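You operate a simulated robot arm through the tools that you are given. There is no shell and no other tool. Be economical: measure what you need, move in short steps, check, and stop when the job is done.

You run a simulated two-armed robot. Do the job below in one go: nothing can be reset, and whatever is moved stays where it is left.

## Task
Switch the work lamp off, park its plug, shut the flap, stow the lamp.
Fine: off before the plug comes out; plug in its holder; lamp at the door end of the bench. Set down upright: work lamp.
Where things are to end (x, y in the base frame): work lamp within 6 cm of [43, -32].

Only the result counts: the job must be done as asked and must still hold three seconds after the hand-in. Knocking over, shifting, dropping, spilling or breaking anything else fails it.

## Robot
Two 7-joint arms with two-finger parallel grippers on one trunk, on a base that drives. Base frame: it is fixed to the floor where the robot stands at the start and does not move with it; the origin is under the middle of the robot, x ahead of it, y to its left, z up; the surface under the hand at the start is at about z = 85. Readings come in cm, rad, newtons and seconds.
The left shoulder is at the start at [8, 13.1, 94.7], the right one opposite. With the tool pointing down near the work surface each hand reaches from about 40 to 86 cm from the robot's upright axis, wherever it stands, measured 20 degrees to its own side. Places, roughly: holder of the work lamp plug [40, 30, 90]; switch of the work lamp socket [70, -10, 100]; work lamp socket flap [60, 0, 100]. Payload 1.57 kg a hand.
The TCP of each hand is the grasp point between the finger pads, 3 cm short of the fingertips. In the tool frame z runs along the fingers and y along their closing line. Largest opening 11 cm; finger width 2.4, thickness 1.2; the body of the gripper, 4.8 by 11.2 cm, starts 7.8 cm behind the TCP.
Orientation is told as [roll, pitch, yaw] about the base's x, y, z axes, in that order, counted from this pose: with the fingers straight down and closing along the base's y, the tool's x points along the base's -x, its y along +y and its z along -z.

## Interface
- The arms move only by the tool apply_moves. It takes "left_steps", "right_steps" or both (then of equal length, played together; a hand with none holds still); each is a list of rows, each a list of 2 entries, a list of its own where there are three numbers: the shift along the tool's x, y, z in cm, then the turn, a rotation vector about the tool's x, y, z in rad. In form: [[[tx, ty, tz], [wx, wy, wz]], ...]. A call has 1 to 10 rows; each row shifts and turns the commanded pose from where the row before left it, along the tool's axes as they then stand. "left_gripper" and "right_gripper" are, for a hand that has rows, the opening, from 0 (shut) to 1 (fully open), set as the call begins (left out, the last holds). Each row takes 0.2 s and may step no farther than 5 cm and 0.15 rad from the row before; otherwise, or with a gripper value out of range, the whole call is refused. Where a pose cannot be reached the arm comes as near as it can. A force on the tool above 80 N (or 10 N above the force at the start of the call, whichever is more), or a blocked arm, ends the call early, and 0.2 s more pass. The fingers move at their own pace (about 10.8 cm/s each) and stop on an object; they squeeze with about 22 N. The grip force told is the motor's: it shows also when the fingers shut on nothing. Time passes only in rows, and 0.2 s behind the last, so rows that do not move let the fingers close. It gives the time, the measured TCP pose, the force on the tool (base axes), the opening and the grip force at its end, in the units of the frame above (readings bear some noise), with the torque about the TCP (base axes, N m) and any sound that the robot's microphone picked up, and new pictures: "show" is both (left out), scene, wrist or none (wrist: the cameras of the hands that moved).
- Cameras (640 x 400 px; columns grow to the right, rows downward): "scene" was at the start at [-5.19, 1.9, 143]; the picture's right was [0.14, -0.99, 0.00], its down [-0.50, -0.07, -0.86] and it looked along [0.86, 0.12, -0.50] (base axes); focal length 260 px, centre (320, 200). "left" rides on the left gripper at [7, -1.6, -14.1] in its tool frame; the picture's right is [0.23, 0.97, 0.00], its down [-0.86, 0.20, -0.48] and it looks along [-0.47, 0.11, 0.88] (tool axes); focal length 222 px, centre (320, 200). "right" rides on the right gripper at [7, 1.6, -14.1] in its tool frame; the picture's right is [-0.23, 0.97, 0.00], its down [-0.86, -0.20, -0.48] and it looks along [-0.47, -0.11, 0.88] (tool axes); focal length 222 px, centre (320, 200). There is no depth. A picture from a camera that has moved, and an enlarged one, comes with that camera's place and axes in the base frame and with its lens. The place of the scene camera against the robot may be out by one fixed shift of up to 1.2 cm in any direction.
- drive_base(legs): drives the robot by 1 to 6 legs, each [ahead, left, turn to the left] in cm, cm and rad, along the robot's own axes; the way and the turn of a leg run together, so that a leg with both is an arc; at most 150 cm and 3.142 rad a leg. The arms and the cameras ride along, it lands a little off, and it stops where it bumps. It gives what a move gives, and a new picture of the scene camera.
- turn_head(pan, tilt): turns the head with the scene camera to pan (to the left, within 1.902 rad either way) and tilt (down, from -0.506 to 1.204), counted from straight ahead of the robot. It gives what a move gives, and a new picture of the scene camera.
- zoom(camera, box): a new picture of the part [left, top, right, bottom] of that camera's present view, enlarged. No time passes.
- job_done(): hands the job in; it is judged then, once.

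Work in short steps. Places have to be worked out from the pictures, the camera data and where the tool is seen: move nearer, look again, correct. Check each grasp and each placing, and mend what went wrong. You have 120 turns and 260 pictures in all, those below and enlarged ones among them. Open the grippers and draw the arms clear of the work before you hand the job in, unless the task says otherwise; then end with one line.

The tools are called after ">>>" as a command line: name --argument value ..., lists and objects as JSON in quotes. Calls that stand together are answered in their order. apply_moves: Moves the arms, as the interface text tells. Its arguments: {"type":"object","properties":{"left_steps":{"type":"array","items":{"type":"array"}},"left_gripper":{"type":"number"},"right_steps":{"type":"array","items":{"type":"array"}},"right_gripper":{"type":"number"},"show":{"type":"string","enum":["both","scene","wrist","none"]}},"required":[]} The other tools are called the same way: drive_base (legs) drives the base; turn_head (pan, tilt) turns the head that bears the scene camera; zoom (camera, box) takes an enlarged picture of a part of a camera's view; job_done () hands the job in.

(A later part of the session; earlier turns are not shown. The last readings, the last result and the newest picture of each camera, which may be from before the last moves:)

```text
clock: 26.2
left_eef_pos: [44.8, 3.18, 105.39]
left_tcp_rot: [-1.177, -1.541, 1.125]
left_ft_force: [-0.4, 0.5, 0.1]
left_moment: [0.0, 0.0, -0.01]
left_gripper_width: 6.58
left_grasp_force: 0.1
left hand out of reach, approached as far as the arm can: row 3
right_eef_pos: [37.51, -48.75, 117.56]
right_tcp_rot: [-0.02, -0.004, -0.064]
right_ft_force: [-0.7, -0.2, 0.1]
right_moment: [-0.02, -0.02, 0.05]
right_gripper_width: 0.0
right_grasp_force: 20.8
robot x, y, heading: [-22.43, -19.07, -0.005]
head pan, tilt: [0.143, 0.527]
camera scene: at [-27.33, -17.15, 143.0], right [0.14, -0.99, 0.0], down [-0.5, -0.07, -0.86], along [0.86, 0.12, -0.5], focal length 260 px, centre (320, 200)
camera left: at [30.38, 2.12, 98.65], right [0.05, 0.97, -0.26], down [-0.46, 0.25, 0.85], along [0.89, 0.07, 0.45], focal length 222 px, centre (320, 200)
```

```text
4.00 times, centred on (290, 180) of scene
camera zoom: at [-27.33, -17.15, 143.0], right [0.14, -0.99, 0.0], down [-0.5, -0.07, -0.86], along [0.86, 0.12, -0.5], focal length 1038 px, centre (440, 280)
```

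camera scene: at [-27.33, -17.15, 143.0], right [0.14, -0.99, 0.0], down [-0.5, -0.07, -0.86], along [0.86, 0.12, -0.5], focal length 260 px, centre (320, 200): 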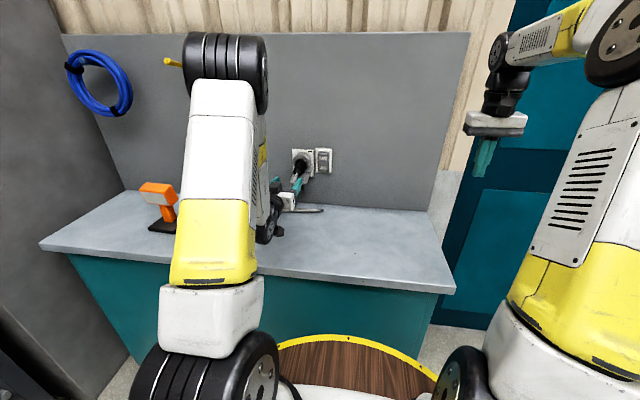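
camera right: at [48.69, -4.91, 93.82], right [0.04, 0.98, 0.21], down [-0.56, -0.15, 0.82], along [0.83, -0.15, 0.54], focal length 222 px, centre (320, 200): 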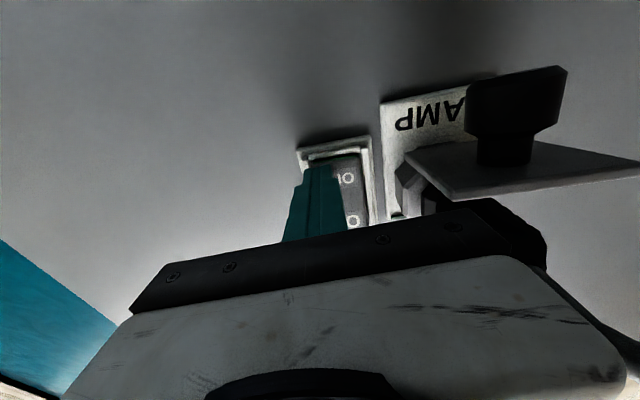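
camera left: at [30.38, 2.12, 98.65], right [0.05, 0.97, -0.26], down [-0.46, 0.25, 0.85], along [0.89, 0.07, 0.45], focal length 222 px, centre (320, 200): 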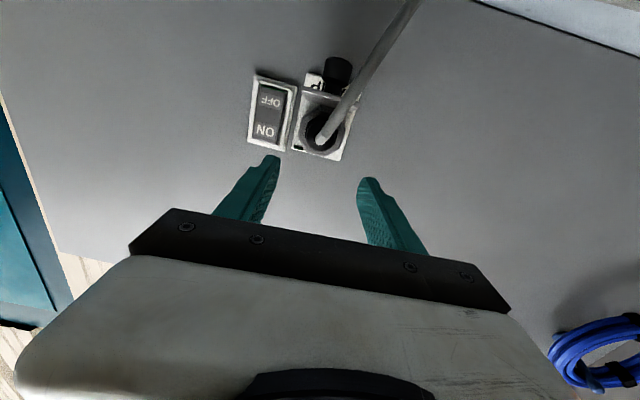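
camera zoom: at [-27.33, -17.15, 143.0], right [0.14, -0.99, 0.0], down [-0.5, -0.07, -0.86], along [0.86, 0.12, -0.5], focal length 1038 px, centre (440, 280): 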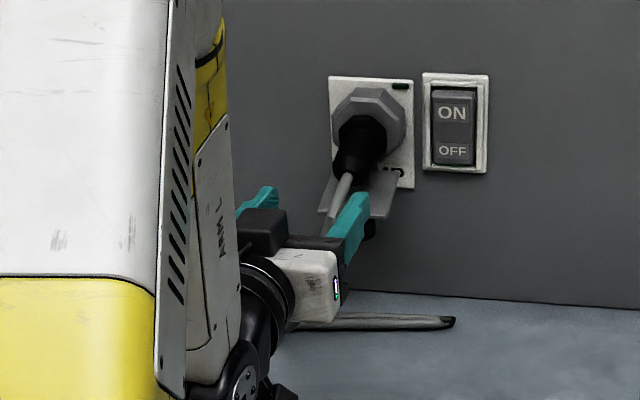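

By the wrist view the plug axis lies at about y = 2.3, z = 104. I advance with the open fingers around the plug and check halfway.

>>> apply_moves --left_steps '[[[0.5, 0, 3], [0, 0, 0]], [[0.4, 0, 3], [0, 0, 0]], [[0, 0, 2], [0, 0, 0]], [[0, 0, 0], [0, 0, 0]]]' --show "both"

>>> zoom --camera "scene" --box '[240, 130, 360, 220]'

>>> zoom --camera "left" --box '[200, 0, 440, 220]'

```text
clock: 27.2
left_eef_pos: [52.55, 4.32, 104.64]
left_tcp_rot: [-1.178, -1.539, 1.124]
left_ft_force: [0.6, -0.3, -0.7]
left_moment: [-0.04, 0.02, -0.01]
left_gripper_width: 6.61
left_grasp_force: 0.0
left hand out of reach, approached as far as the arm can: row 1, 2
right_eef_pos: [37.54, -48.74, 117.64]
right_tcp_rot: [-0.02, -0.003, -0.064]
right_ft_force: [-0.7, -0.4, 0.1]
right_moment: [-0.02, 0.02, -0.03]
right_gripper_width: 0.01
right_grasp_force: 21.5
robot x, y, heading: [-22.32, -18.73, -0.002]
head pan, tilt: [0.143, 0.527]
camera scene: at [-27.33, -17.15, 143.0], right [0.14, -0.99, 0.0], down [-0.5, -0.07, -0.86], along [0.86, 0.12, -0.5], focal length 260 px, centre (320, 200)
camera left: at [38.24, 3.25, 97.88], right [0.05, 0.97, -0.26], down [-0.46, 0.25, 0.85], along [0.89, 0.07, 0.45], focal length 222 px, centre (320, 200)
```

scene: 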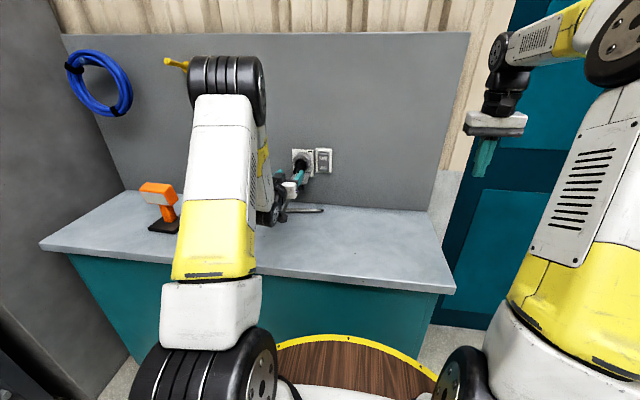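
left: 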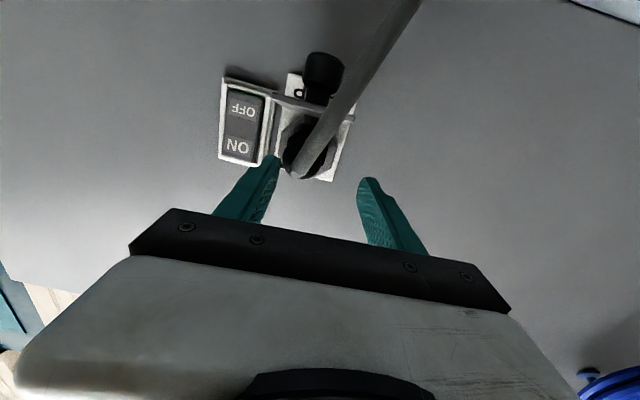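

```text
4.44 times, centred on (300, 175) of scene
camera zoom: at [-27.33, -17.15, 143.0], right [0.14, -0.99, 0.0], down [-0.5, -0.07, -0.86], along [0.86, 0.12, -0.5], focal length 1153 px, centre (409, 311)
```

zoom: 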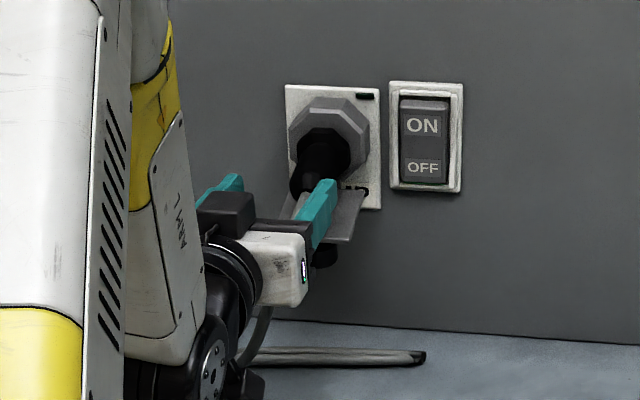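

```text
1.82 times, centred on (320, 110) of left
camera zoom: at [38.24, 3.25, 97.88], right [0.05, 0.97, -0.26], down [-0.46, 0.25, 0.85], along [0.89, 0.07, 0.45], focal length 404 px, centre (320, 364)
```

zoom: 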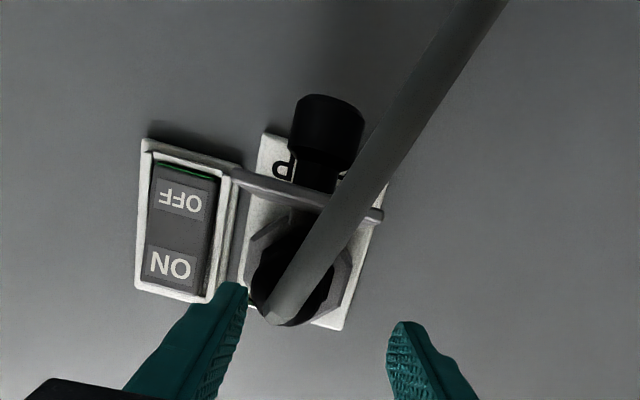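

The hand drifted to y = 4.3, while the plug axis is at about (2.3, 104). I shift right 2 cm and slightly down before advancing further.

>>> apply_moves --left_steps '[[[0.3, -1, 0], [0, 0, 0]], [[0.3, -1, 0], [0, 0, 0]], [[0, 0, 0], [0, 0, 0]]]' --show "wrist"

```text
clock: 28.0
left_eef_pos: [52.35, 4.2, 104.49]
left_tcp_rot: [-1.179, -1.539, 1.121]
left_ft_force: [0.7, -0.5, -0.1]
left_moment: [0.02, 0.0, 0.01]
left_gripper_width: 6.6
left_grasp_force: 0.1
left hand out of reach, approached as far as the arm can: row 1, 2
right_eef_pos: [37.66, -48.69, 117.71]
right_tcp_rot: [-0.019, -0.004, -0.065]
right_ft_force: [0.0, 0.7, -0.1]
right_moment: [0.01, 0.0, 0.0]
right_gripper_width: 0.0
right_grasp_force: 20.9
robot x, y, heading: [-22.08, -18.88, 0.002]
head pan, tilt: [0.143, 0.527]
camera left: at [38.09, 3.15, 97.7], right [0.05, 0.97, -0.26], down [-0.45, 0.25, 0.85], along [0.89, 0.07, 0.45], focal length 222 px, centre (320, 200)
```

left: 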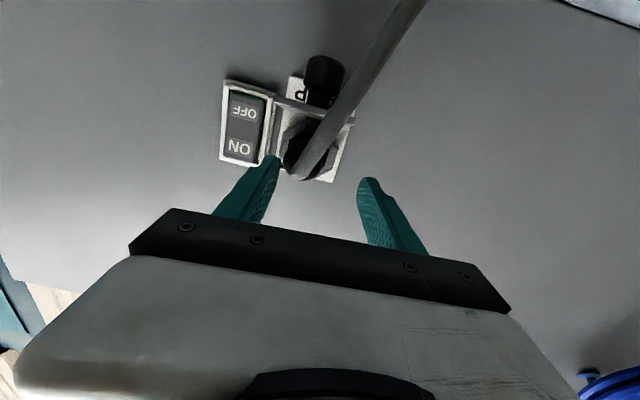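

Reach to the right is at its limit. With the plug still between the fingers, I open the gripper fully, shift the hand 2 cm left and let the base carry it 4 cm right.

>>> apply_moves --left_steps '[[[0, 0, 0], [0, 0, 0]], [[0, 0, 0], [0, 0, 0]], [[0, 2, 0], [0, 0, 0]], [[0, 0, 0], [0, 0, 0]]]' --left_gripper 1 --show "none"

>>> drive_base --legs '[[0, -4, 0]]'

>>> zoom --camera "left" --box '[120, 0, 520, 250]'

```text
clock: 29.0
left_eef_pos: [52.63, 6.08, 104.44]
left_tcp_rot: [-1.22, -1.539, 1.176]
left_ft_force: [-0.7, 0.8, 0.4]
left_moment: [0.0, -0.01, 0.02]
left_gripper_width: 10.98
left_grasp_force: 0.0
right_eef_pos: [37.6, -48.68, 117.62]
right_tcp_rot: [-0.022, -0.003, -0.066]
right_ft_force: [-1.1, 0.4, 0.7]
right_moment: [-0.01, -0.03, 0.0]
right_gripper_width: 0.0
right_grasp_force: 21.5
robot x, y, heading: [-22.02, -19.03, -0.004]
head pan, tilt: [0.143, 0.527]
```

```text
clock: 29.9
left_eef_pos: [52.68, 2.15, 104.46]
left_tcp_rot: [-1.212, -1.543, 1.166]
left_ft_force: [0.8, 0.9, 0.0]
left_moment: [-0.02, 0.01, -0.03]
left_gripper_width: 10.99
left_grasp_force: 0.0
right_eef_pos: [37.5, -52.75, 117.71]
right_tcp_rot: [-0.019, -0.002, -0.064]
right_ft_force: [-0.3, -0.5, -0.3]
right_moment: [-0.03, -0.05, -0.02]
right_gripper_width: 0.0
right_grasp_force: 21.5
robot x, y, heading: [-21.62, -23.35, -0.002]
head pan, tilt: [0.143, 0.527]
camera scene: at [-27.33, -21.14, 143.0], right [0.14, -0.99, 0.0], down [-0.5, -0.07, -0.86], along [0.86, 0.12, -0.5], focal length 260 px, centre (320, 200)
```

scene: 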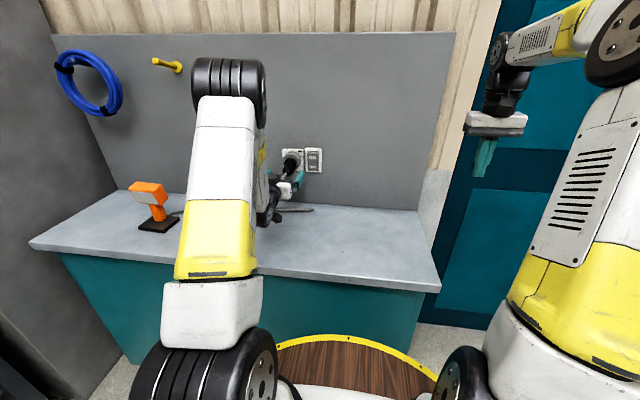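

```text
1.60 times, centred on (320, 125) of left
camera zoom: at [38.22, 1.0, 97.6], right [0.04, 0.97, -0.25], down [-0.46, 0.24, 0.85], along [0.89, 0.08, 0.45], focal length 355 px, centre (320, 320)
```

zoom: 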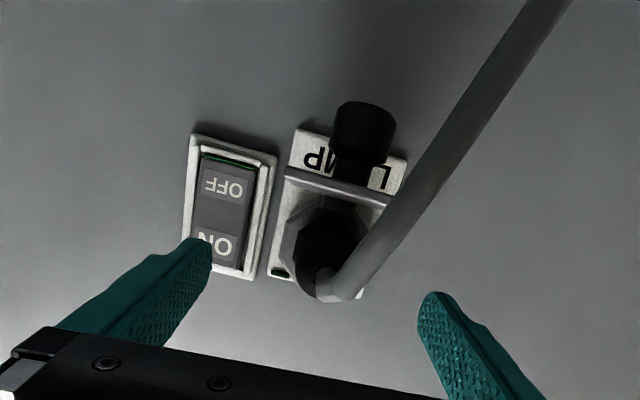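

The plug axis is now centred between the fingers. I advance 5 cm with a smaller opening.

>>> apply_moves --left_steps '[[[0, 0.1, 0], [0, 0, 0]], [[0, 0, 1.5], [0, 0, 0]], [[0, 0, 1.5], [0, 0, 0]], [[0, 0, 1], [0, 0, 0]], [[0, 0, 1], [0, 0, 0]], [[0, 0, 0], [0, 0, 0]]]' --left_gripper 0.65 --show "wrist"

>>> zoom --camera "scene" --box '[250, 140, 340, 215]'

```text
clock: 31.3
left_eef_pos: [57.52, 2.1, 104.34]
left_tcp_rot: [-1.201, -1.538, 1.157]
left_ft_force: [-0.1, -0.4, -0.5]
left_moment: [0.03, 0.0, 0.04]
left_gripper_width: 7.15
left_grasp_force: 0.1
right_eef_pos: [37.54, -52.81, 117.7]
right_tcp_rot: [-0.021, -0.003, -0.066]
right_ft_force: [-1.2, 0.3, -0.1]
right_moment: [-0.01, 0.01, -0.01]
right_gripper_width: 0.01
right_grasp_force: 21.7
robot x, y, heading: [-22.14, -22.94, 0.002]
head pan, tilt: [0.143, 0.527]
camera left: at [43.23, 0.85, 97.55], right [0.04, 0.97, -0.26], down [-0.46, 0.24, 0.85], along [0.89, 0.08, 0.45], focal length 222 px, centre (320, 200)
```

left: 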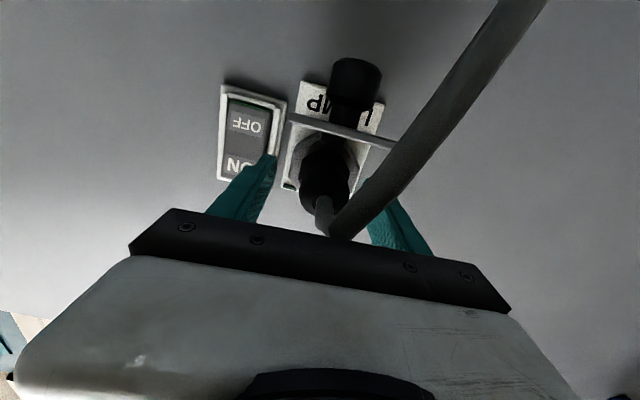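

```text
5.33 times, centred on (295, 178) of scene
camera zoom: at [-27.33, -21.15, 143.0], right [0.14, -0.99, 0.0], down [-0.5, -0.07, -0.86], along [0.86, 0.12, -0.5], focal length 1384 px, centre (453, 320)
```

zoom: 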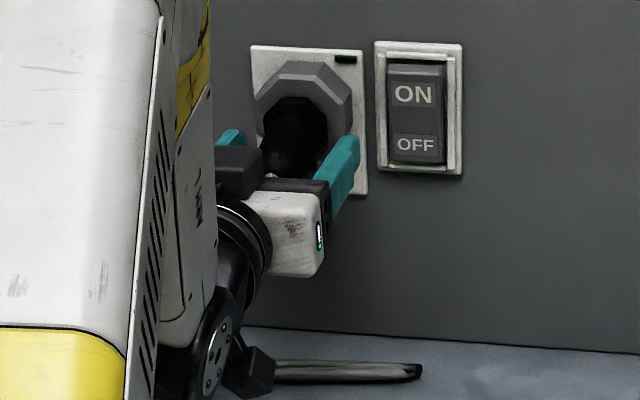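

The fingers flank the plug body. I advance another 0.8 cm and close on it.

>>> apply_moves --left_steps '[[[0, 0, 0.8], [0, 0, 0]], [[0, 0, 0], [0, 0, 0]]]' --show "none"

>>> apply_moves --left_steps '[[[0, 0, 0], [0, 0, 0]], [[0, 0, 0], [0, 0, 0]], [[0, 0, 0], [0, 0, 0]]]' --left_gripper 0 --show "wrist"

```text
clock: 31.9
left_eef_pos: [58.36, 2.0, 104.27]
left_tcp_rot: [-1.211, -1.542, 1.166]
left_ft_force: [-0.1, -0.6, 0.1]
left_moment: [0.02, 0.02, 0.05]
left_gripper_width: 7.14
left_grasp_force: 0.2
right_eef_pos: [37.57, -52.71, 117.58]
right_tcp_rot: [-0.019, -0.004, -0.065]
right_ft_force: [0.4, 0.9, 1.0]
right_moment: [-0.01, 0.04, -0.02]
right_gripper_width: 0.01
right_grasp_force: 21.0
robot x, y, heading: [-22.54, -23.12, -0.001]
head pan, tilt: [0.143, 0.527]
```

```text
clock: 32.7
left_eef_pos: [58.27, 2.16, 104.4]
left_tcp_rot: [-1.209, -1.541, 1.168]
left_ft_force: [2.5, 8.1, 0.3]
left_moment: [-0.1, 0.02, 0.7]
left_gripper_width: 3.47
left_grasp_force: 21.9
right_eef_pos: [37.61, -52.68, 117.6]
right_tcp_rot: [-0.022, -0.004, -0.063]
right_ft_force: [-0.5, -0.8, -0.3]
right_moment: [0.0, -0.01, 0.01]
right_gripper_width: 0.0
right_grasp_force: 21.2
robot x, y, heading: [-22.14, -23.3, -0.002]
head pan, tilt: [0.143, 0.527]
camera left: at [43.99, 1.03, 97.53], right [0.04, 0.97, -0.25], down [-0.46, 0.24, 0.85], along [0.89, 0.08, 0.45], focal length 222 px, centre (320, 200)
```

left: 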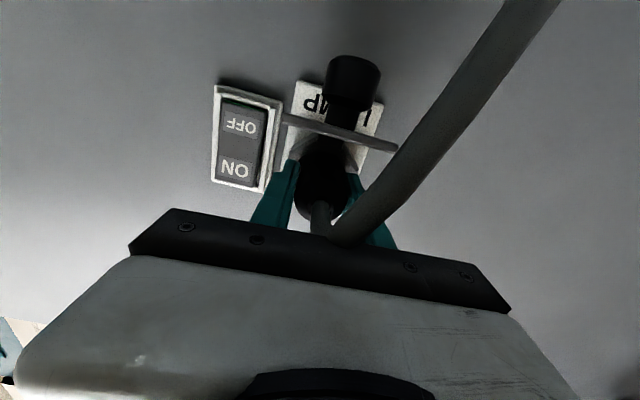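

I have the plug, 3.5 cm wide. I relieve the side load a little and pull straight back.

>>> apply_moves --left_steps '[[[0, 0.3, 0], [0, 0, 0]], [[0, 0, -0.7], [0, 0, 0]], [[0, 0, -0.8], [0, 0, 0]], [[0, 0, -1], [0, 0, 0]], [[0, 0, -1.5], [0, 0, 0]], [[0, 0, -2], [0, 0, 0]], [[0, 0, 0], [0, 0, 0]]]' --show "both"

>>> zoom --camera "scene" --box '[250, 140, 340, 215]'

```text
clock: 34.3
left_eef_pos: [52.36, 2.47, 104.34]
left_tcp_rot: [-1.22, -1.542, 1.174]
left_ft_force: [0.3, 0.4, -0.1]
left_moment: [0.01, 0.02, 0.01]
left_gripper_width: 3.43
left_grasp_force: 21.7
right_eef_pos: [37.69, -52.7, 117.7]
right_tcp_rot: [-0.021, -0.006, -0.065]
right_ft_force: [-0.5, -0.1, 0.3]
right_moment: [0.0, 0.02, -0.01]
right_gripper_width: 0.01
right_grasp_force: 21.6
robot x, y, heading: [-22.08, -22.82, -0.001]
head pan, tilt: [0.143, 0.527]
camera scene: at [-27.33, -21.16, 143.0], right [0.14, -0.99, 0.0], down [-0.5, -0.07, -0.86], along [0.86, 0.12, -0.5], focal length 260 px, centre (320, 200)
camera left: at [38.02, 1.39, 97.64], right [0.04, 0.97, -0.26], down [-0.46, 0.24, 0.85], along [0.89, 0.08, 0.45], focal length 222 px, centre (320, 200)
```

scene: 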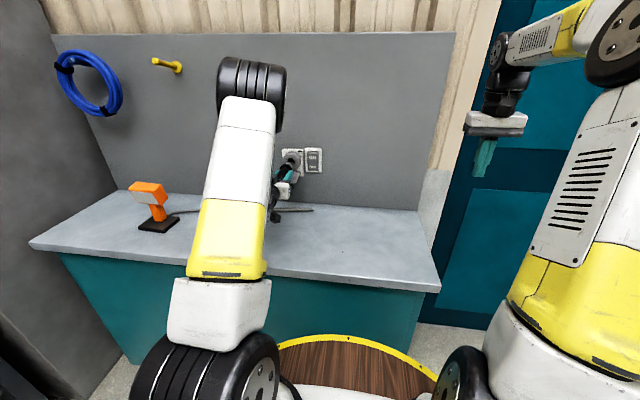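
left: 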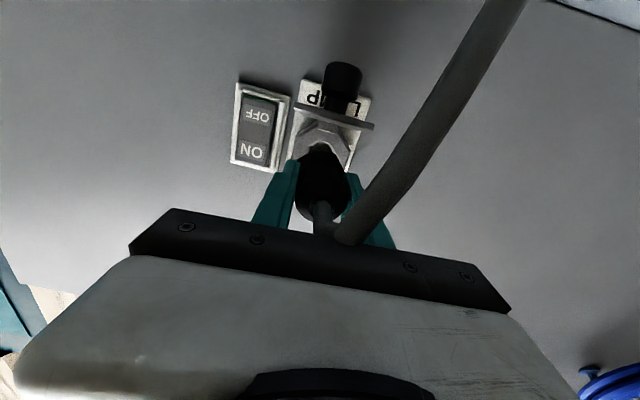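

```text
5.33 times, centred on (295, 178) of scene
camera zoom: at [-27.33, -21.16, 143.0], right [0.14, -0.99, 0.0], down [-0.5, -0.07, -0.86], along [0.86, 0.12, -0.5], focal length 1384 px, centre (453, 320)
```

zoom: 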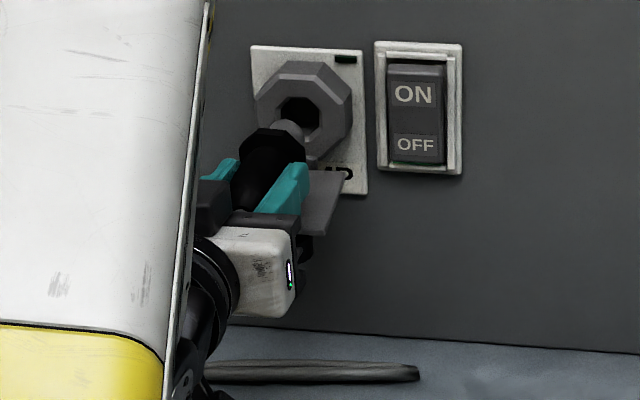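

The plug is free of the socket. I pull back a bit more, raise it and swing it to point downwards.

>>> apply_moves --left_steps '[[[0, 0, -2], [0, 0, 0]], [[-1.5, 1, -2], [0, 0, 0]], [[-4, 2, 0], [0, 0, 0]], [[-4, 2, 0], [0, 0, 0]], [[-3, 2, 0], [0, 0.15, 0]], [[0, 2, 0], [0, 0.15, 0]], [[0, 2, 0], [0, 0.15, 0]], [[0, 2, 0], [0, 0.15, 0]], [[0, 1, 0], [0, 0.15, 0]], [[0, 0, 0], [0, 0.15, 0]]]' --show "scene"

```text
clock: 36.5
left_eef_pos: [49.18, 17.25, 116.47]
left_tcp_rot: [-0.034, -0.66, -0.021]
left_ft_force: [0.3, 0.4, -1.2]
left_moment: [0.01, -0.01, -0.05]
left_gripper_width: 3.4
left_grasp_force: 22.1
right_eef_pos: [37.62, -52.7, 117.67]
right_tcp_rot: [-0.019, -0.003, -0.064]
right_ft_force: [0.2, 0.3, -0.8]
right_moment: [-0.03, 0.0, 0.01]
right_gripper_width: 0.0
right_grasp_force: 21.1
robot x, y, heading: [-22.34, -22.57, -0.003]
head pan, tilt: [0.143, 0.527]
camera scene: at [-27.36, -21.14, 142.99], right [0.14, -0.99, 0.0], down [-0.5, -0.07, -0.86], along [0.86, 0.12, -0.5], focal length 260 px, centre (320, 200)
```

scene: 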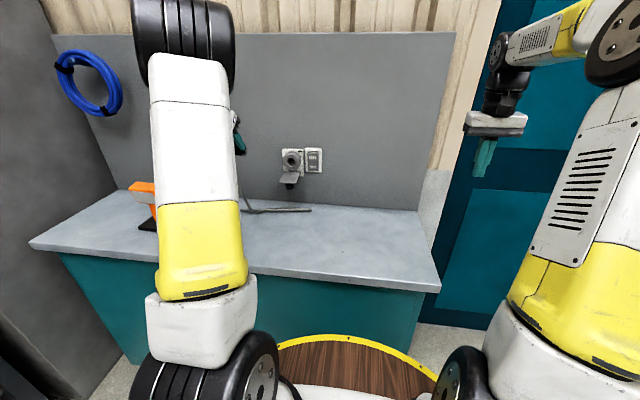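

Half turned already; I complete the turn to straight down while moving left towards the holder.

>>> apply_moves --left_steps '[[[0, 2, 0], [0, 0.15, 0]], [[0, 2, 0], [0, 0.15, 0]], [[0, 2, 0], [0, 0.15, 0]], [[0, 2, 0], [0, 0.15, 0]], [[0, 2, 0], [0, 0.06, 0]], [[2, 1, 0], [0, 0, 0]], [[2, 0, 0], [0, 0, 0]], [[2, 0, 0], [0, 0, 0]], [[0, 0, 0], [0, 0, 0]]]' --show "both"

```text
clock: 38.5
left_eef_pos: [39.89, 25.55, 114.93]
left_tcp_rot: [-0.028, 0.001, -0.044]
left_ft_force: [0.6, 0.0, -0.5]
left_moment: [0.03, 0.0, 0.01]
left_gripper_width: 3.39
left_grasp_force: 22.2
left hand out of reach, approached as far as the arm can: row 4, 5
right_eef_pos: [37.57, -52.7, 117.56]
right_tcp_rot: [-0.021, -0.005, -0.064]
right_ft_force: [0.1, -0.8, -0.2]
right_moment: [-0.02, 0.01, 0.01]
right_gripper_width: 0.0
right_grasp_force: 20.6
robot x, y, heading: [-21.89, -22.97, -0.003]
head pan, tilt: [0.143, 0.527]
camera scene: at [-27.33, -21.15, 143.0], right [0.14, -0.99, 0.0], down [-0.5, -0.07, -0.86], along [0.86, 0.12, -0.5], focal length 260 px, centre (320, 200)
camera left: at [32.66, 24.71, 129.13], right [-0.18, 0.98, -0.03], down [0.86, 0.17, 0.47], along [0.47, 0.06, -0.88], focal length 222 px, centre (320, 200)
```

scene: 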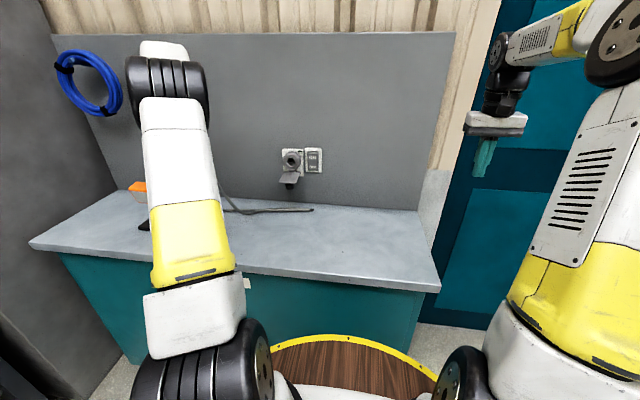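
left: 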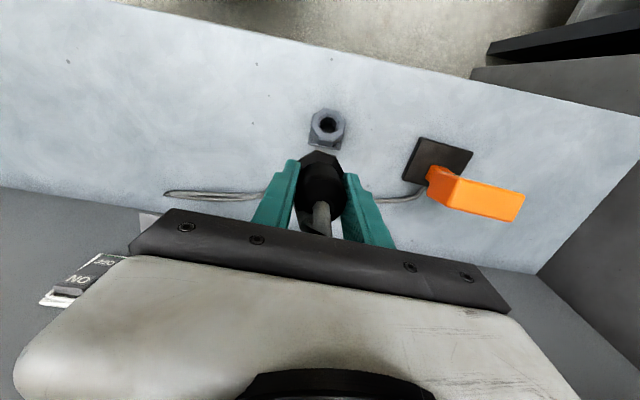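

The plug points down, and three views agree the holder's mouth is at about (39.4, 26, 90). I straighten the tool, line up over it and lower part way.

>>> apply_moves --left_steps '[[[0.5, 0.5, 0], [-0.028, 0.01, 0]], [[0, 0, 3], [0, 0, 0]], [[0, 0, 3], [0, 0, 0]], [[0, 0, 0], [0, 0, 0]]]' --show "both"

>>> zoom --camera "left" --box '[220, 60, 440, 240]'

```text
clock: 39.5
left_eef_pos: [39.3, 26.17, 109.04]
left_tcp_rot: [0.0, 0.009, -0.046]
left_ft_force: [-0.2, -0.6, -0.9]
left_moment: [0.02, 0.02, 0.0]
left_gripper_width: 3.4
left_grasp_force: 22.3
right_eef_pos: [37.45, -52.76, 117.62]
right_tcp_rot: [-0.021, -0.004, -0.064]
right_ft_force: [0.0, 0.0, -1.2]
right_moment: [0.0, -0.02, 0.02]
right_gripper_width: 0.02
right_grasp_force: 21.2
robot x, y, heading: [-21.79, -22.88, -0.003]
head pan, tilt: [0.143, 0.527]
camera scene: at [-27.33, -21.15, 143.0], right [0.14, -0.99, 0.0], down [-0.5, -0.07, -0.86], along [0.86, 0.12, -0.5], focal length 260 px, centre (320, 200)
camera left: at [32.29, 24.86, 123.13], right [-0.18, 0.98, 0.0], down [0.87, 0.16, 0.47], along [0.46, 0.09, -0.88], focal length 222 px, centre (320, 200)
```

scene: 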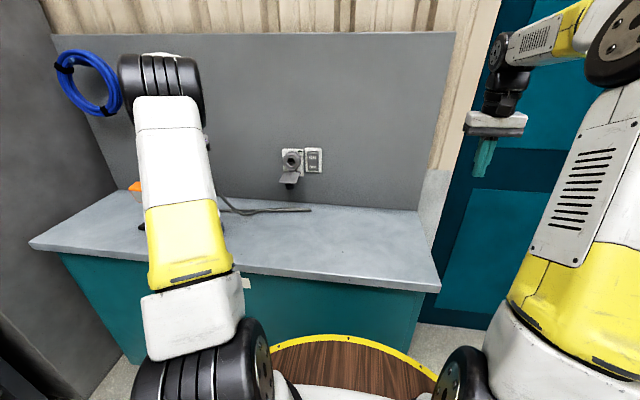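
left: 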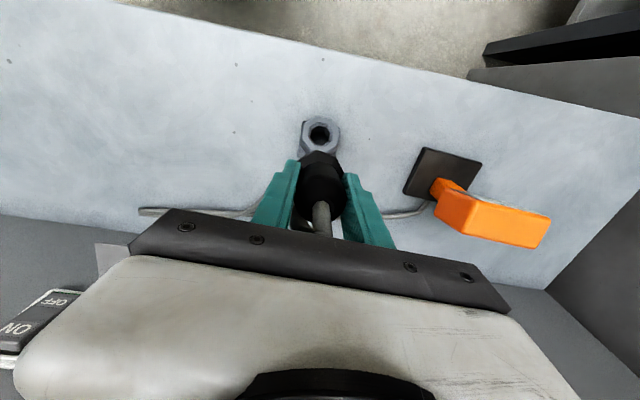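

```text
2.22 times, centred on (330, 150) of left
camera zoom: at [32.29, 24.86, 123.13], right [-0.18, 0.98, 0.0], down [0.87, 0.16, 0.47], along [0.46, 0.09, -0.88], focal length 494 px, centre (298, 311)
```

zoom: 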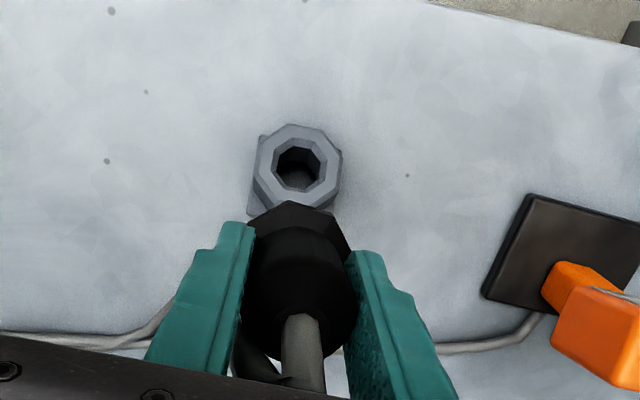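

The holder's mouth lies right under the plug axis. I lower by 6 cm and check the alignment again.

>>> apply_moves --left_steps '[[[0.1, 0, 2], [0, 0.01, 0]], [[0, 0, 2], [0, 0, 0]], [[0, 0, 2], [0, 0, 0]], [[0, 0, 0], [0, 0, 0]]]' --show "none"

>>> zoom --camera "left" --box '[220, 60, 440, 240]'

```text
clock: 40.5
left_eef_pos: [39.05, 26.08, 103.05]
left_tcp_rot: [-0.001, 0.02, -0.046]
left_ft_force: [-1.2, -0.4, -0.4]
left_moment: [-0.04, 0.01, 0.01]
left_gripper_width: 3.39
left_grasp_force: 21.5
right_eef_pos: [37.66, -52.71, 117.58]
right_tcp_rot: [-0.021, -0.003, -0.062]
right_ft_force: [-0.1, 0.2, 0.5]
right_moment: [0.0, 0.0, 0.0]
right_gripper_width: 0.0
right_grasp_force: 21.6
robot x, y, heading: [-22.09, -23.28, -0.0]
head pan, tilt: [0.143, 0.527]
```

```text
2.22 times, centred on (330, 150) of left
camera zoom: at [32.22, 24.79, 117.31], right [-0.18, 0.98, 0.0], down [0.87, 0.16, 0.46], along [0.45, 0.09, -0.89], focal length 494 px, centre (298, 311)
```

zoom: 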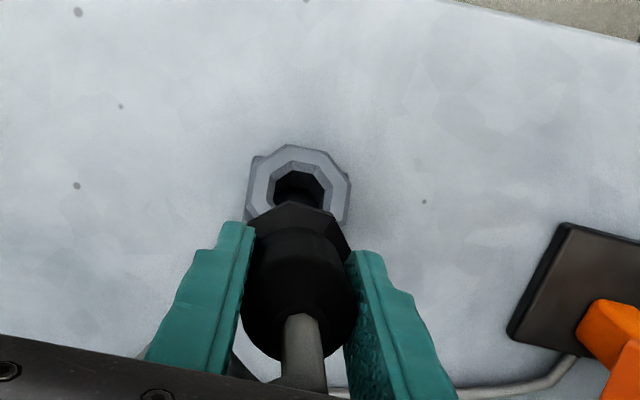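

The alignment still looks right. I lower 3 cm more and look again as the pin reaches the mouth.

>>> apply_moves --left_steps '[[[0, 0, 1], [0, 0, 0]], [[0, 0, 1], [0, 0, 0]], [[0, 0, 1], [0, 0, 0]], [[0, 0, 0], [0, 0, 0]]]' --show "none"

>>> zoom --camera "left" --box '[220, 60, 440, 240]'

```text
clock: 41.5
left_eef_pos: [39.01, 25.94, 99.95]
left_tcp_rot: [0.0, 0.019, -0.045]
left_ft_force: [-0.7, 0.0, -0.5]
left_moment: [0.0, -0.01, 0.01]
left_gripper_width: 3.35
left_grasp_force: 21.8
right_eef_pos: [37.67, -52.68, 117.58]
right_tcp_rot: [-0.021, -0.003, -0.065]
right_ft_force: [0.5, 0.3, 0.8]
right_moment: [-0.03, -0.01, 0.01]
right_gripper_width: 0.0
right_grasp_force: 21.2
robot x, y, heading: [-22.33, -23.44, -0.0]
head pan, tilt: [0.143, 0.527]
```

```text
2.22 times, centred on (330, 150) of left
camera zoom: at [32.14, 24.84, 114.26], right [-0.18, 0.98, 0.0], down [0.87, 0.16, 0.46], along [0.45, 0.09, -0.89], focal length 494 px, centre (298, 311)
```

zoom: 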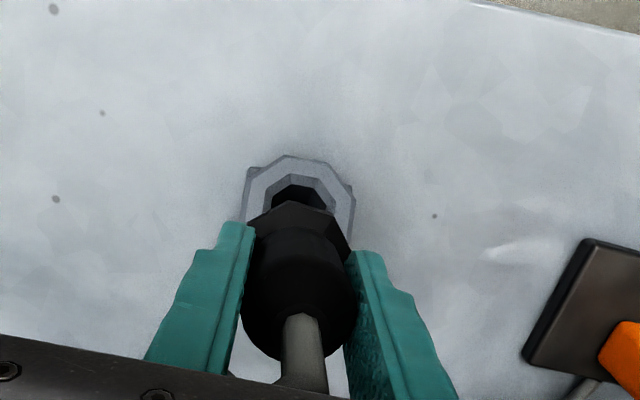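

Plug and mouth still line up. I continue down gently while watching the force.

>>> apply_moves --left_steps '[[[0, 0.15, 0.7], [0, 0, 0]], [[0, 0, 0.7], [0, 0, 0]], [[0, 0, 0.6], [0, 0, 0]], [[0, 0, 0], [0, 0, 0]]]' --show "none"

>>> zoom --camera "left" --box '[220, 60, 440, 240]'

```text
clock: 42.5
left_eef_pos: [38.85, 26.26, 98.31]
left_tcp_rot: [0.003, 0.016, -0.045]
left_ft_force: [-6.8, 0.7, 34.4]
left_moment: [0.46, -0.18, 0.04]
left_gripper_width: 3.4
left_grasp_force: 21.5
right_eef_pos: [37.56, -52.82, 117.7]
right_tcp_rot: [-0.021, -0.002, -0.063]
right_ft_force: [-1.0, 0.4, 0.4]
right_moment: [0.01, -0.01, 0.02]
right_gripper_width: 0.0
right_grasp_force: 21.3
robot x, y, heading: [-22.34, -23.0, 0.002]
head pan, tilt: [0.143, 0.527]
```

```text
2.22 times, centred on (330, 150) of left
camera zoom: at [32.0, 24.98, 112.5], right [-0.18, 0.98, 0.01], down [0.87, 0.16, 0.47], along [0.46, 0.09, -0.88], focal length 494 px, centre (298, 311)
```

zoom: 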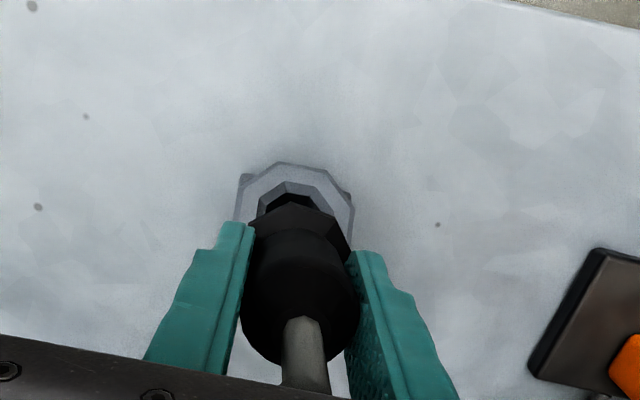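

Contact came early at 34 N, and the moment says the pin touches on the +x/+y side, which matches the 0.046 rad yaw error at the grasp. I lift a little, tilt the plug upright, shift 0.4 cm in -x and try again.

>>> apply_moves --left_steps '[[[0, 0, -1.5], [0, 0, 0]], [[0.3, 0.0, 0], [0.046, 0, 0]], [[0, 0, 0.5], [0, 0, 0]], [[0, 0, 0.5], [0, 0, 0]], [[0, 0, 0.5], [0, 0, 0]], [[0, 0, 0], [0, 0, 0]]]' --show "none"

>>> zoom --camera "left" --box '[220, 60, 440, 240]'

```text
clock: 43.9
left_eef_pos: [38.79, 26.12, 98.19]
left_tcp_rot: [-0.048, 0.019, -0.045]
left_ft_force: [0.2, 0.4, 0.2]
left_moment: [-0.02, 0.0, 0.01]
left_gripper_width: 3.37
left_grasp_force: 21.8
right_eef_pos: [37.69, -52.64, 117.71]
right_tcp_rot: [-0.02, -0.002, -0.064]
right_ft_force: [-0.2, 0.0, -1.0]
right_moment: [-0.02, 0.0, -0.02]
right_gripper_width: 0.0
right_grasp_force: 21.3
robot x, y, heading: [-22.46, -23.12, 0.001]
head pan, tilt: [0.143, 0.527]
```

```text
2.22 times, centred on (330, 150) of left
camera zoom: at [31.86, 25.6, 112.38], right [-0.18, 0.98, -0.04], down [0.87, 0.18, 0.45], along [0.45, 0.05, -0.89], focal length 494 px, centre (298, 311)
```

zoom: 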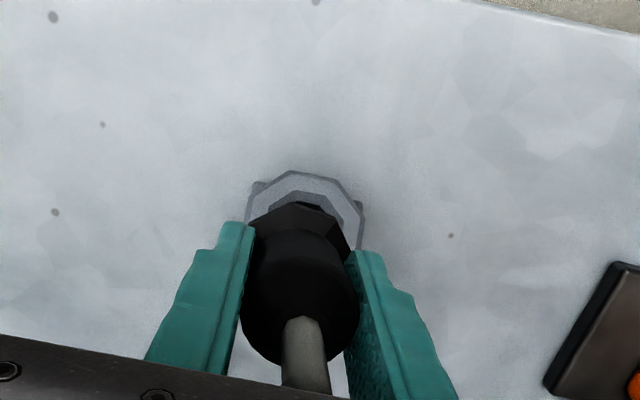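

No contact at the same height now. I continue down with a small +y correction.

>>> apply_moves --left_steps '[[[0, 0.15, 0.5], [0, 0, 0]], [[0, 0, 0.5], [0, 0, 0]], [[0, 0, 0.5], [0, 0, 0]], [[0, 0, 0], [0, 0, 0]]]' --show "none"

>>> zoom --camera "left" --box '[220, 60, 440, 240]'

```text
clock: 44.9
left_eef_pos: [38.61, 26.5, 96.58]
left_tcp_rot: [-0.046, 0.018, -0.044]
left_ft_force: [-6.1, 4.8, 2.5]
left_moment: [0.33, 0.34, 0.05]
left_gripper_width: 3.39
left_grasp_force: 22.4
right_eef_pos: [37.62, -52.66, 117.7]
right_tcp_rot: [-0.021, -0.004, -0.064]
right_ft_force: [-1.1, -0.9, -1.1]
right_moment: [0.02, -0.02, -0.01]
right_gripper_width: 0.0
right_grasp_force: 21.2
robot x, y, heading: [-22.27, -23.21, -0.003]
head pan, tilt: [0.143, 0.527]
```

```text
2.22 times, centred on (330, 150) of left
camera zoom: at [31.77, 25.73, 110.86], right [-0.18, 0.98, -0.04], down [0.87, 0.18, 0.45], along [0.45, 0.05, -0.89], focal length 494 px, centre (298, 311)
```

zoom: 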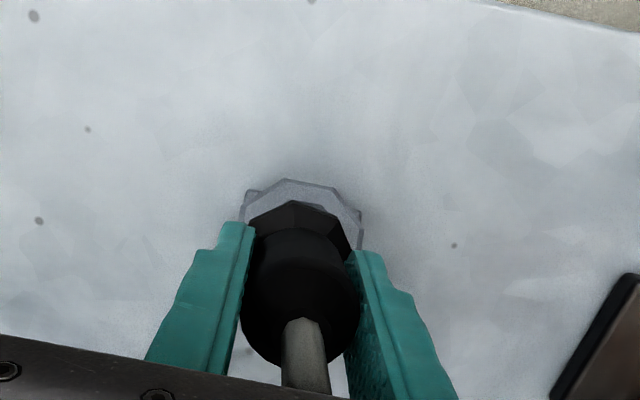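

The pin is in the hole, with small guiding side forces. I follow those forces slightly and go on down.

>>> apply_moves --left_steps '[[[0.2, 0.15, 0.5], [0, 0, 0]], [[0, 0, 0.6], [0, 0, 0]], [[0, 0, 0.6], [0, 0, 0]], [[0, 0, 0], [0, 0, 0]]]' --show "none"

>>> zoom --camera "left" --box '[220, 60, 440, 240]'

```text
clock: 45.9
left_eef_pos: [38.65, 26.37, 95.53]
left_tcp_rot: [-0.04, 0.007, -0.045]
left_ft_force: [2.4, 3.0, 48.6]
left_moment: [0.08, -0.77, -0.14]
left_gripper_width: 3.41
left_grasp_force: 22.1
right_eef_pos: [37.56, -52.76, 117.66]
right_tcp_rot: [-0.021, -0.004, -0.068]
right_ft_force: [-0.3, 0.4, 0.0]
right_moment: [0.0, 0.02, -0.02]
right_gripper_width: 0.01
right_grasp_force: 20.9
robot x, y, heading: [-21.83, -23.05, 0.0]
head pan, tilt: [0.143, 0.527]
```

```text
2.22 times, centred on (330, 150) of left
camera zoom: at [31.61, 25.69, 109.71], right [-0.18, 0.98, -0.04], down [0.87, 0.18, 0.46], along [0.46, 0.05, -0.89], focal length 494 px, centre (298, 311)
```

zoom: 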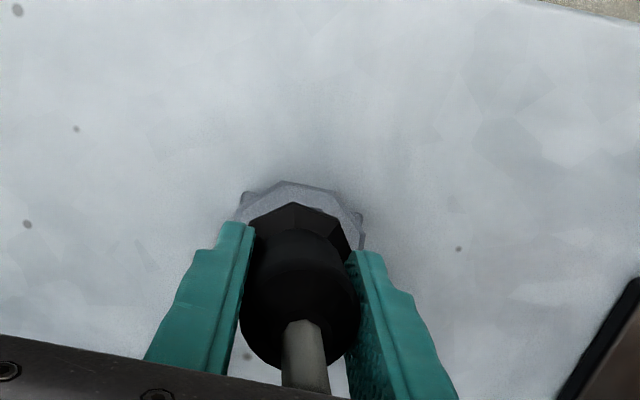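

Upward force of 49 N with the collar flush on the holder suggests it is seated. I ease the pressure and open the fingers to check.

>>> apply_moves --left_steps '[[[0, 0, -0.4], [0, 0, 0]], [[0, 0, 0], [0, 0, 0]]]' --show "none"

>>> apply_moves --left_steps '[[[0, 0, 0], [0, 0, 0]], [[0, 0, 0], [0, 0, 0]]]' --left_gripper 0.65 --show "wrist"

>>> zoom --camera "left" --box '[220, 60, 440, 240]'

```text
clock: 46.5
left_eef_pos: [38.64, 26.36, 95.48]
left_tcp_rot: [-0.043, 0.015, -0.046]
left_ft_force: [13.8, 4.9, 27.3]
left_moment: [0.38, -1.32, -0.13]
left_gripper_width: 3.4
left_grasp_force: 22.7
right_eef_pos: [37.59, -52.71, 117.68]
right_tcp_rot: [-0.021, -0.002, -0.067]
right_ft_force: [0.4, 0.4, 0.6]
right_moment: [0.04, 0.02, 0.03]
right_gripper_width: 0.0
right_grasp_force: 21.1
robot x, y, heading: [-21.83, -22.86, -0.01]
head pan, tilt: [0.143, 0.527]
```

```text
clock: 47.1
left_eef_pos: [38.4, 26.46, 95.1]
left_tcp_rot: [-0.047, 0.023, -0.044]
left_ft_force: [-0.4, 0.6, -0.1]
left_moment: [0.03, -0.01, 0.04]
left_gripper_width: 7.14
left_grasp_force: 0.1
right_eef_pos: [37.53, -52.72, 117.7]
right_tcp_rot: [-0.02, -0.004, -0.064]
right_ft_force: [-0.3, -0.8, 0.4]
right_moment: [0.01, 0.05, -0.02]
right_gripper_width: 0.0
right_grasp_force: 21.1
robot x, y, heading: [-22.15, -23.12, -0.003]
head pan, tilt: [0.143, 0.527]
camera left: at [31.54, 25.79, 109.51], right [-0.18, 0.98, -0.04], down [0.87, 0.18, 0.45], along [0.45, 0.05, -0.89], focal length 222 px, centre (320, 200)
```

left: 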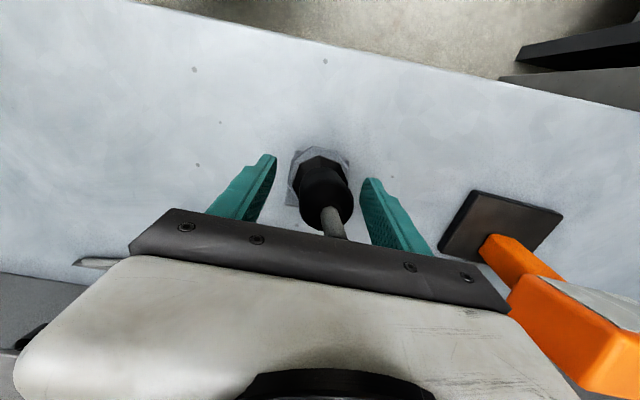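

```text
2.22 times, centred on (330, 150) of left
camera zoom: at [31.54, 25.79, 109.51], right [-0.18, 0.98, -0.04], down [0.87, 0.18, 0.45], along [0.45, 0.05, -0.89], focal length 494 px, centre (298, 311)
```

zoom: 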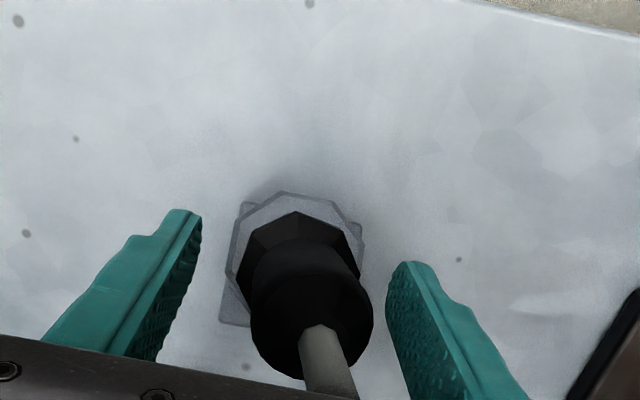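

The plug stands in the holder by itself. I raise the hand to view it fully.

>>> apply_moves --left_steps '[[[0, 0, -2], [0, 0, 0]], [[0, 0, -3], [0, 0, 0]], [[0, 0, -4], [0, 0, 0]], [[0, 0, -4], [-0.045, 0, 0]], [[0, 0, -4], [0, 0, 0.045]], [[0, 0, 0], [0, 0, 0]]]' --left_gripper 1 --show "both"

>>> zoom --camera "left" --box '[200, 20, 600, 270]'

```text
clock: 48.5
left_eef_pos: [38.66, 26.87, 112.25]
left_tcp_rot: [-0.001, 0.02, -0.091]
left_ft_force: [0.9, 0.3, -0.5]
left_moment: [-0.03, -0.01, -0.03]
left_gripper_width: 11.01
left_grasp_force: 0.1
right_eef_pos: [37.64, -52.7, 117.75]
right_tcp_rot: [-0.022, -0.004, -0.064]
right_ft_force: [-0.5, 1.0, 0.9]
right_moment: [-0.05, 0.02, -0.01]
right_gripper_width: 0.0
right_grasp_force: 21.7
robot x, y, heading: [-22.04, -23.26, 0.001]
head pan, tilt: [0.143, 0.527]
camera scene: at [-27.34, -21.15, 143.0], right [0.14, -0.99, 0.0], down [-0.5, -0.07, -0.86], along [0.86, 0.12, -0.5], focal length 260 px, centre (320, 200)
camera left: at [31.79, 26.01, 126.43], right [-0.14, 0.99, 0.0], down [0.88, 0.12, 0.46], along [0.46, 0.07, -0.89], focal length 222 px, centre (320, 200)
```

scene: 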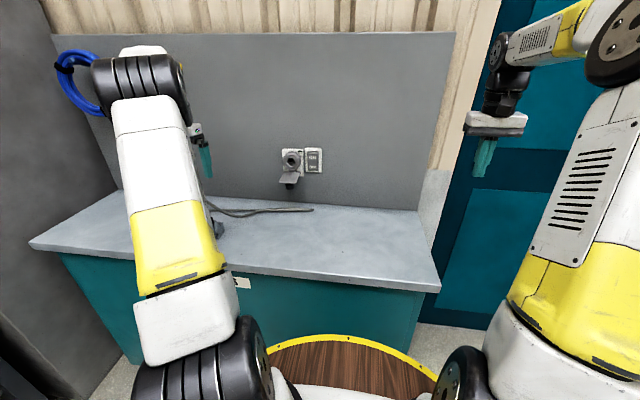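
left: 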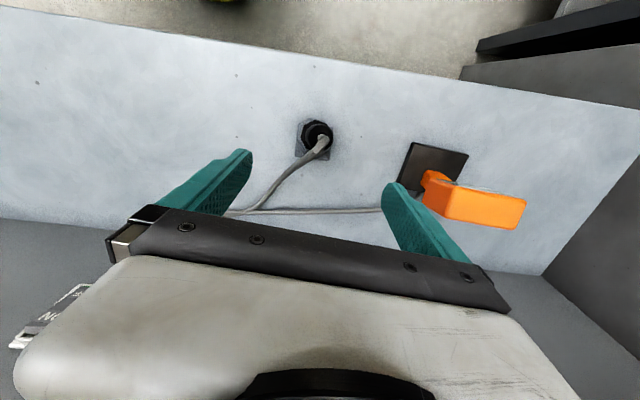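

```text
1.60 times, centred on (400, 145) of left
camera zoom: at [31.79, 26.01, 126.43], right [-0.14, 0.99, 0.0], down [0.88, 0.12, 0.46], along [0.46, 0.07, -0.89], focal length 355 px, centre (192, 288)
```

zoom: 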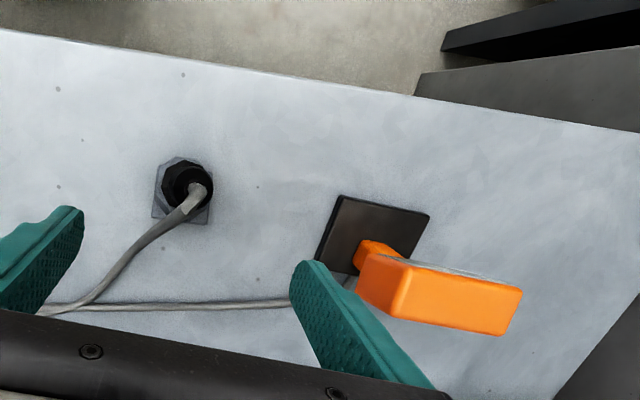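

The plug looks seated in the holder. Next comes the flap, so I zoom in on the socket now that nothing covers it.

>>> zoom --camera "scene" --box '[265, 135, 335, 195]'

```text
6.67 times, centred on (300, 165) of scene
camera zoom: at [-27.34, -21.15, 143.0], right [0.14, -0.99, 0.0], down [-0.5, -0.07, -0.86], along [0.86, 0.12, -0.5], focal length 1730 px, centre (453, 433)
```

zoom: 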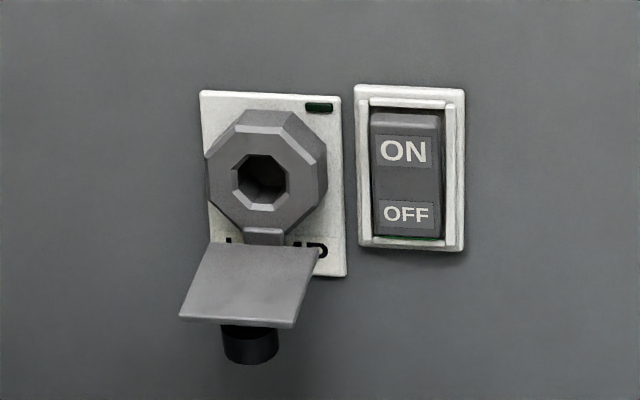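

The flap hangs out nearly level at about z = 100-101, x = 57-64, y = -0.8 to 5.4, with its knob underneath in the middle. I will push it up from below with the closed left fingers at y ≈ 4.8, so I bring that hand across and level it.

>>> apply_moves --left_steps '[[[-4, -2.5, 0], [0, 0, 0.045]], [[-4, -2.5, 0], [0, 0, 0.045]], [[0, -3, 0], [0, -0.15, 0]], [[0, -2, 0], [0, -0.15, 0]], [[0, -2, 0], [0, -0.15, 0]], [[0, -2, 0], [0, -0.15, 0]], [[0, -2, 0], [0, -0.15, 0]], [[0, -2, 0], [0, -0.15, 0]], [[0, -2, 0], [0, -0.15, 0]], [[0, 0, 0], [0, -0.15, 0]]]' --left_gripper 0 --show "none"

>>> apply_moves --left_steps '[[[0, 0, 0], [0, -0.15, 0]], [[0, 0, 0], [0, -0.15, 0]], [[0, 0, 0], [0, -0.07, 0]], [[0, 0, 0], [0, 0, 0]]]' --show "both"

```text
clock: 50.7
left_eef_pos: [43.33, 6.47, 112.1]
left_tcp_rot: [-0.006, -1.18, -0.181]
left_ft_force: [0.1, 1.0, 0.2]
left_moment: [-0.05, 0.01, -0.15]
left_gripper_width: 0.0
left_grasp_force: 21.4
right_eef_pos: [37.59, -52.45, 117.77]
right_tcp_rot: [-0.021, -0.003, -0.065]
right_ft_force: [0.4, 0.7, 0.5]
right_moment: [-0.08, 0.01, 0.02]
right_gripper_width: 0.0
right_grasp_force: 21.2
robot x, y, heading: [-22.45, -23.15, -0.002]
head pan, tilt: [0.143, 0.527]
```

```text
clock: 51.7
left_eef_pos: [43.62, 6.33, 112.06]
left_tcp_rot: [-0.202, -1.552, 0.022]
left_ft_force: [0.4, -0.7, -0.1]
left_moment: [0.01, 0.0, -0.02]
left_gripper_width: 0.0
left_grasp_force: 21.0
right_eef_pos: [37.55, -52.69, 117.7]
right_tcp_rot: [-0.02, -0.005, -0.062]
right_ft_force: [-0.8, 0.1, 0.6]
right_moment: [-0.01, -0.04, 0.01]
right_gripper_width: 0.03
right_grasp_force: 21.2
robot x, y, heading: [-22.11, -22.89, -0.007]
head pan, tilt: [0.143, 0.527]
camera scene: at [-27.34, -21.15, 143.0], right [0.14, -0.99, 0.0], down [-0.5, -0.07, -0.86], along [0.86, 0.12, -0.5], focal length 260 px, centre (320, 200)
camera left: at [29.05, 7.33, 105.46], right [0.17, 0.96, -0.23], down [-0.42, 0.28, 0.86], along [0.89, -0.05, 0.45], focal length 222 px, centre (320, 200)
```

scene: 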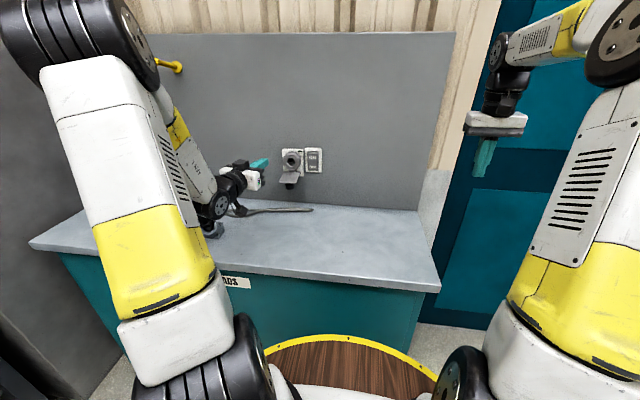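
left: 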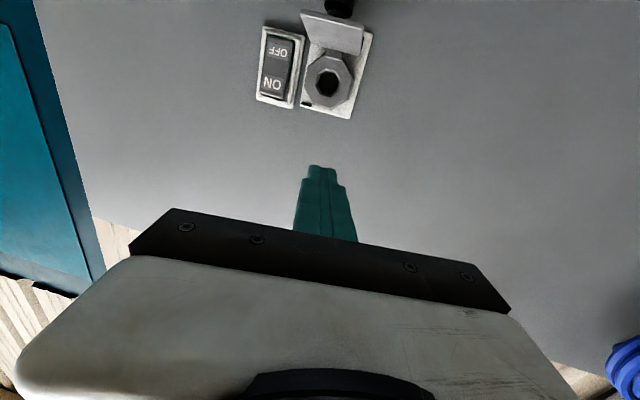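

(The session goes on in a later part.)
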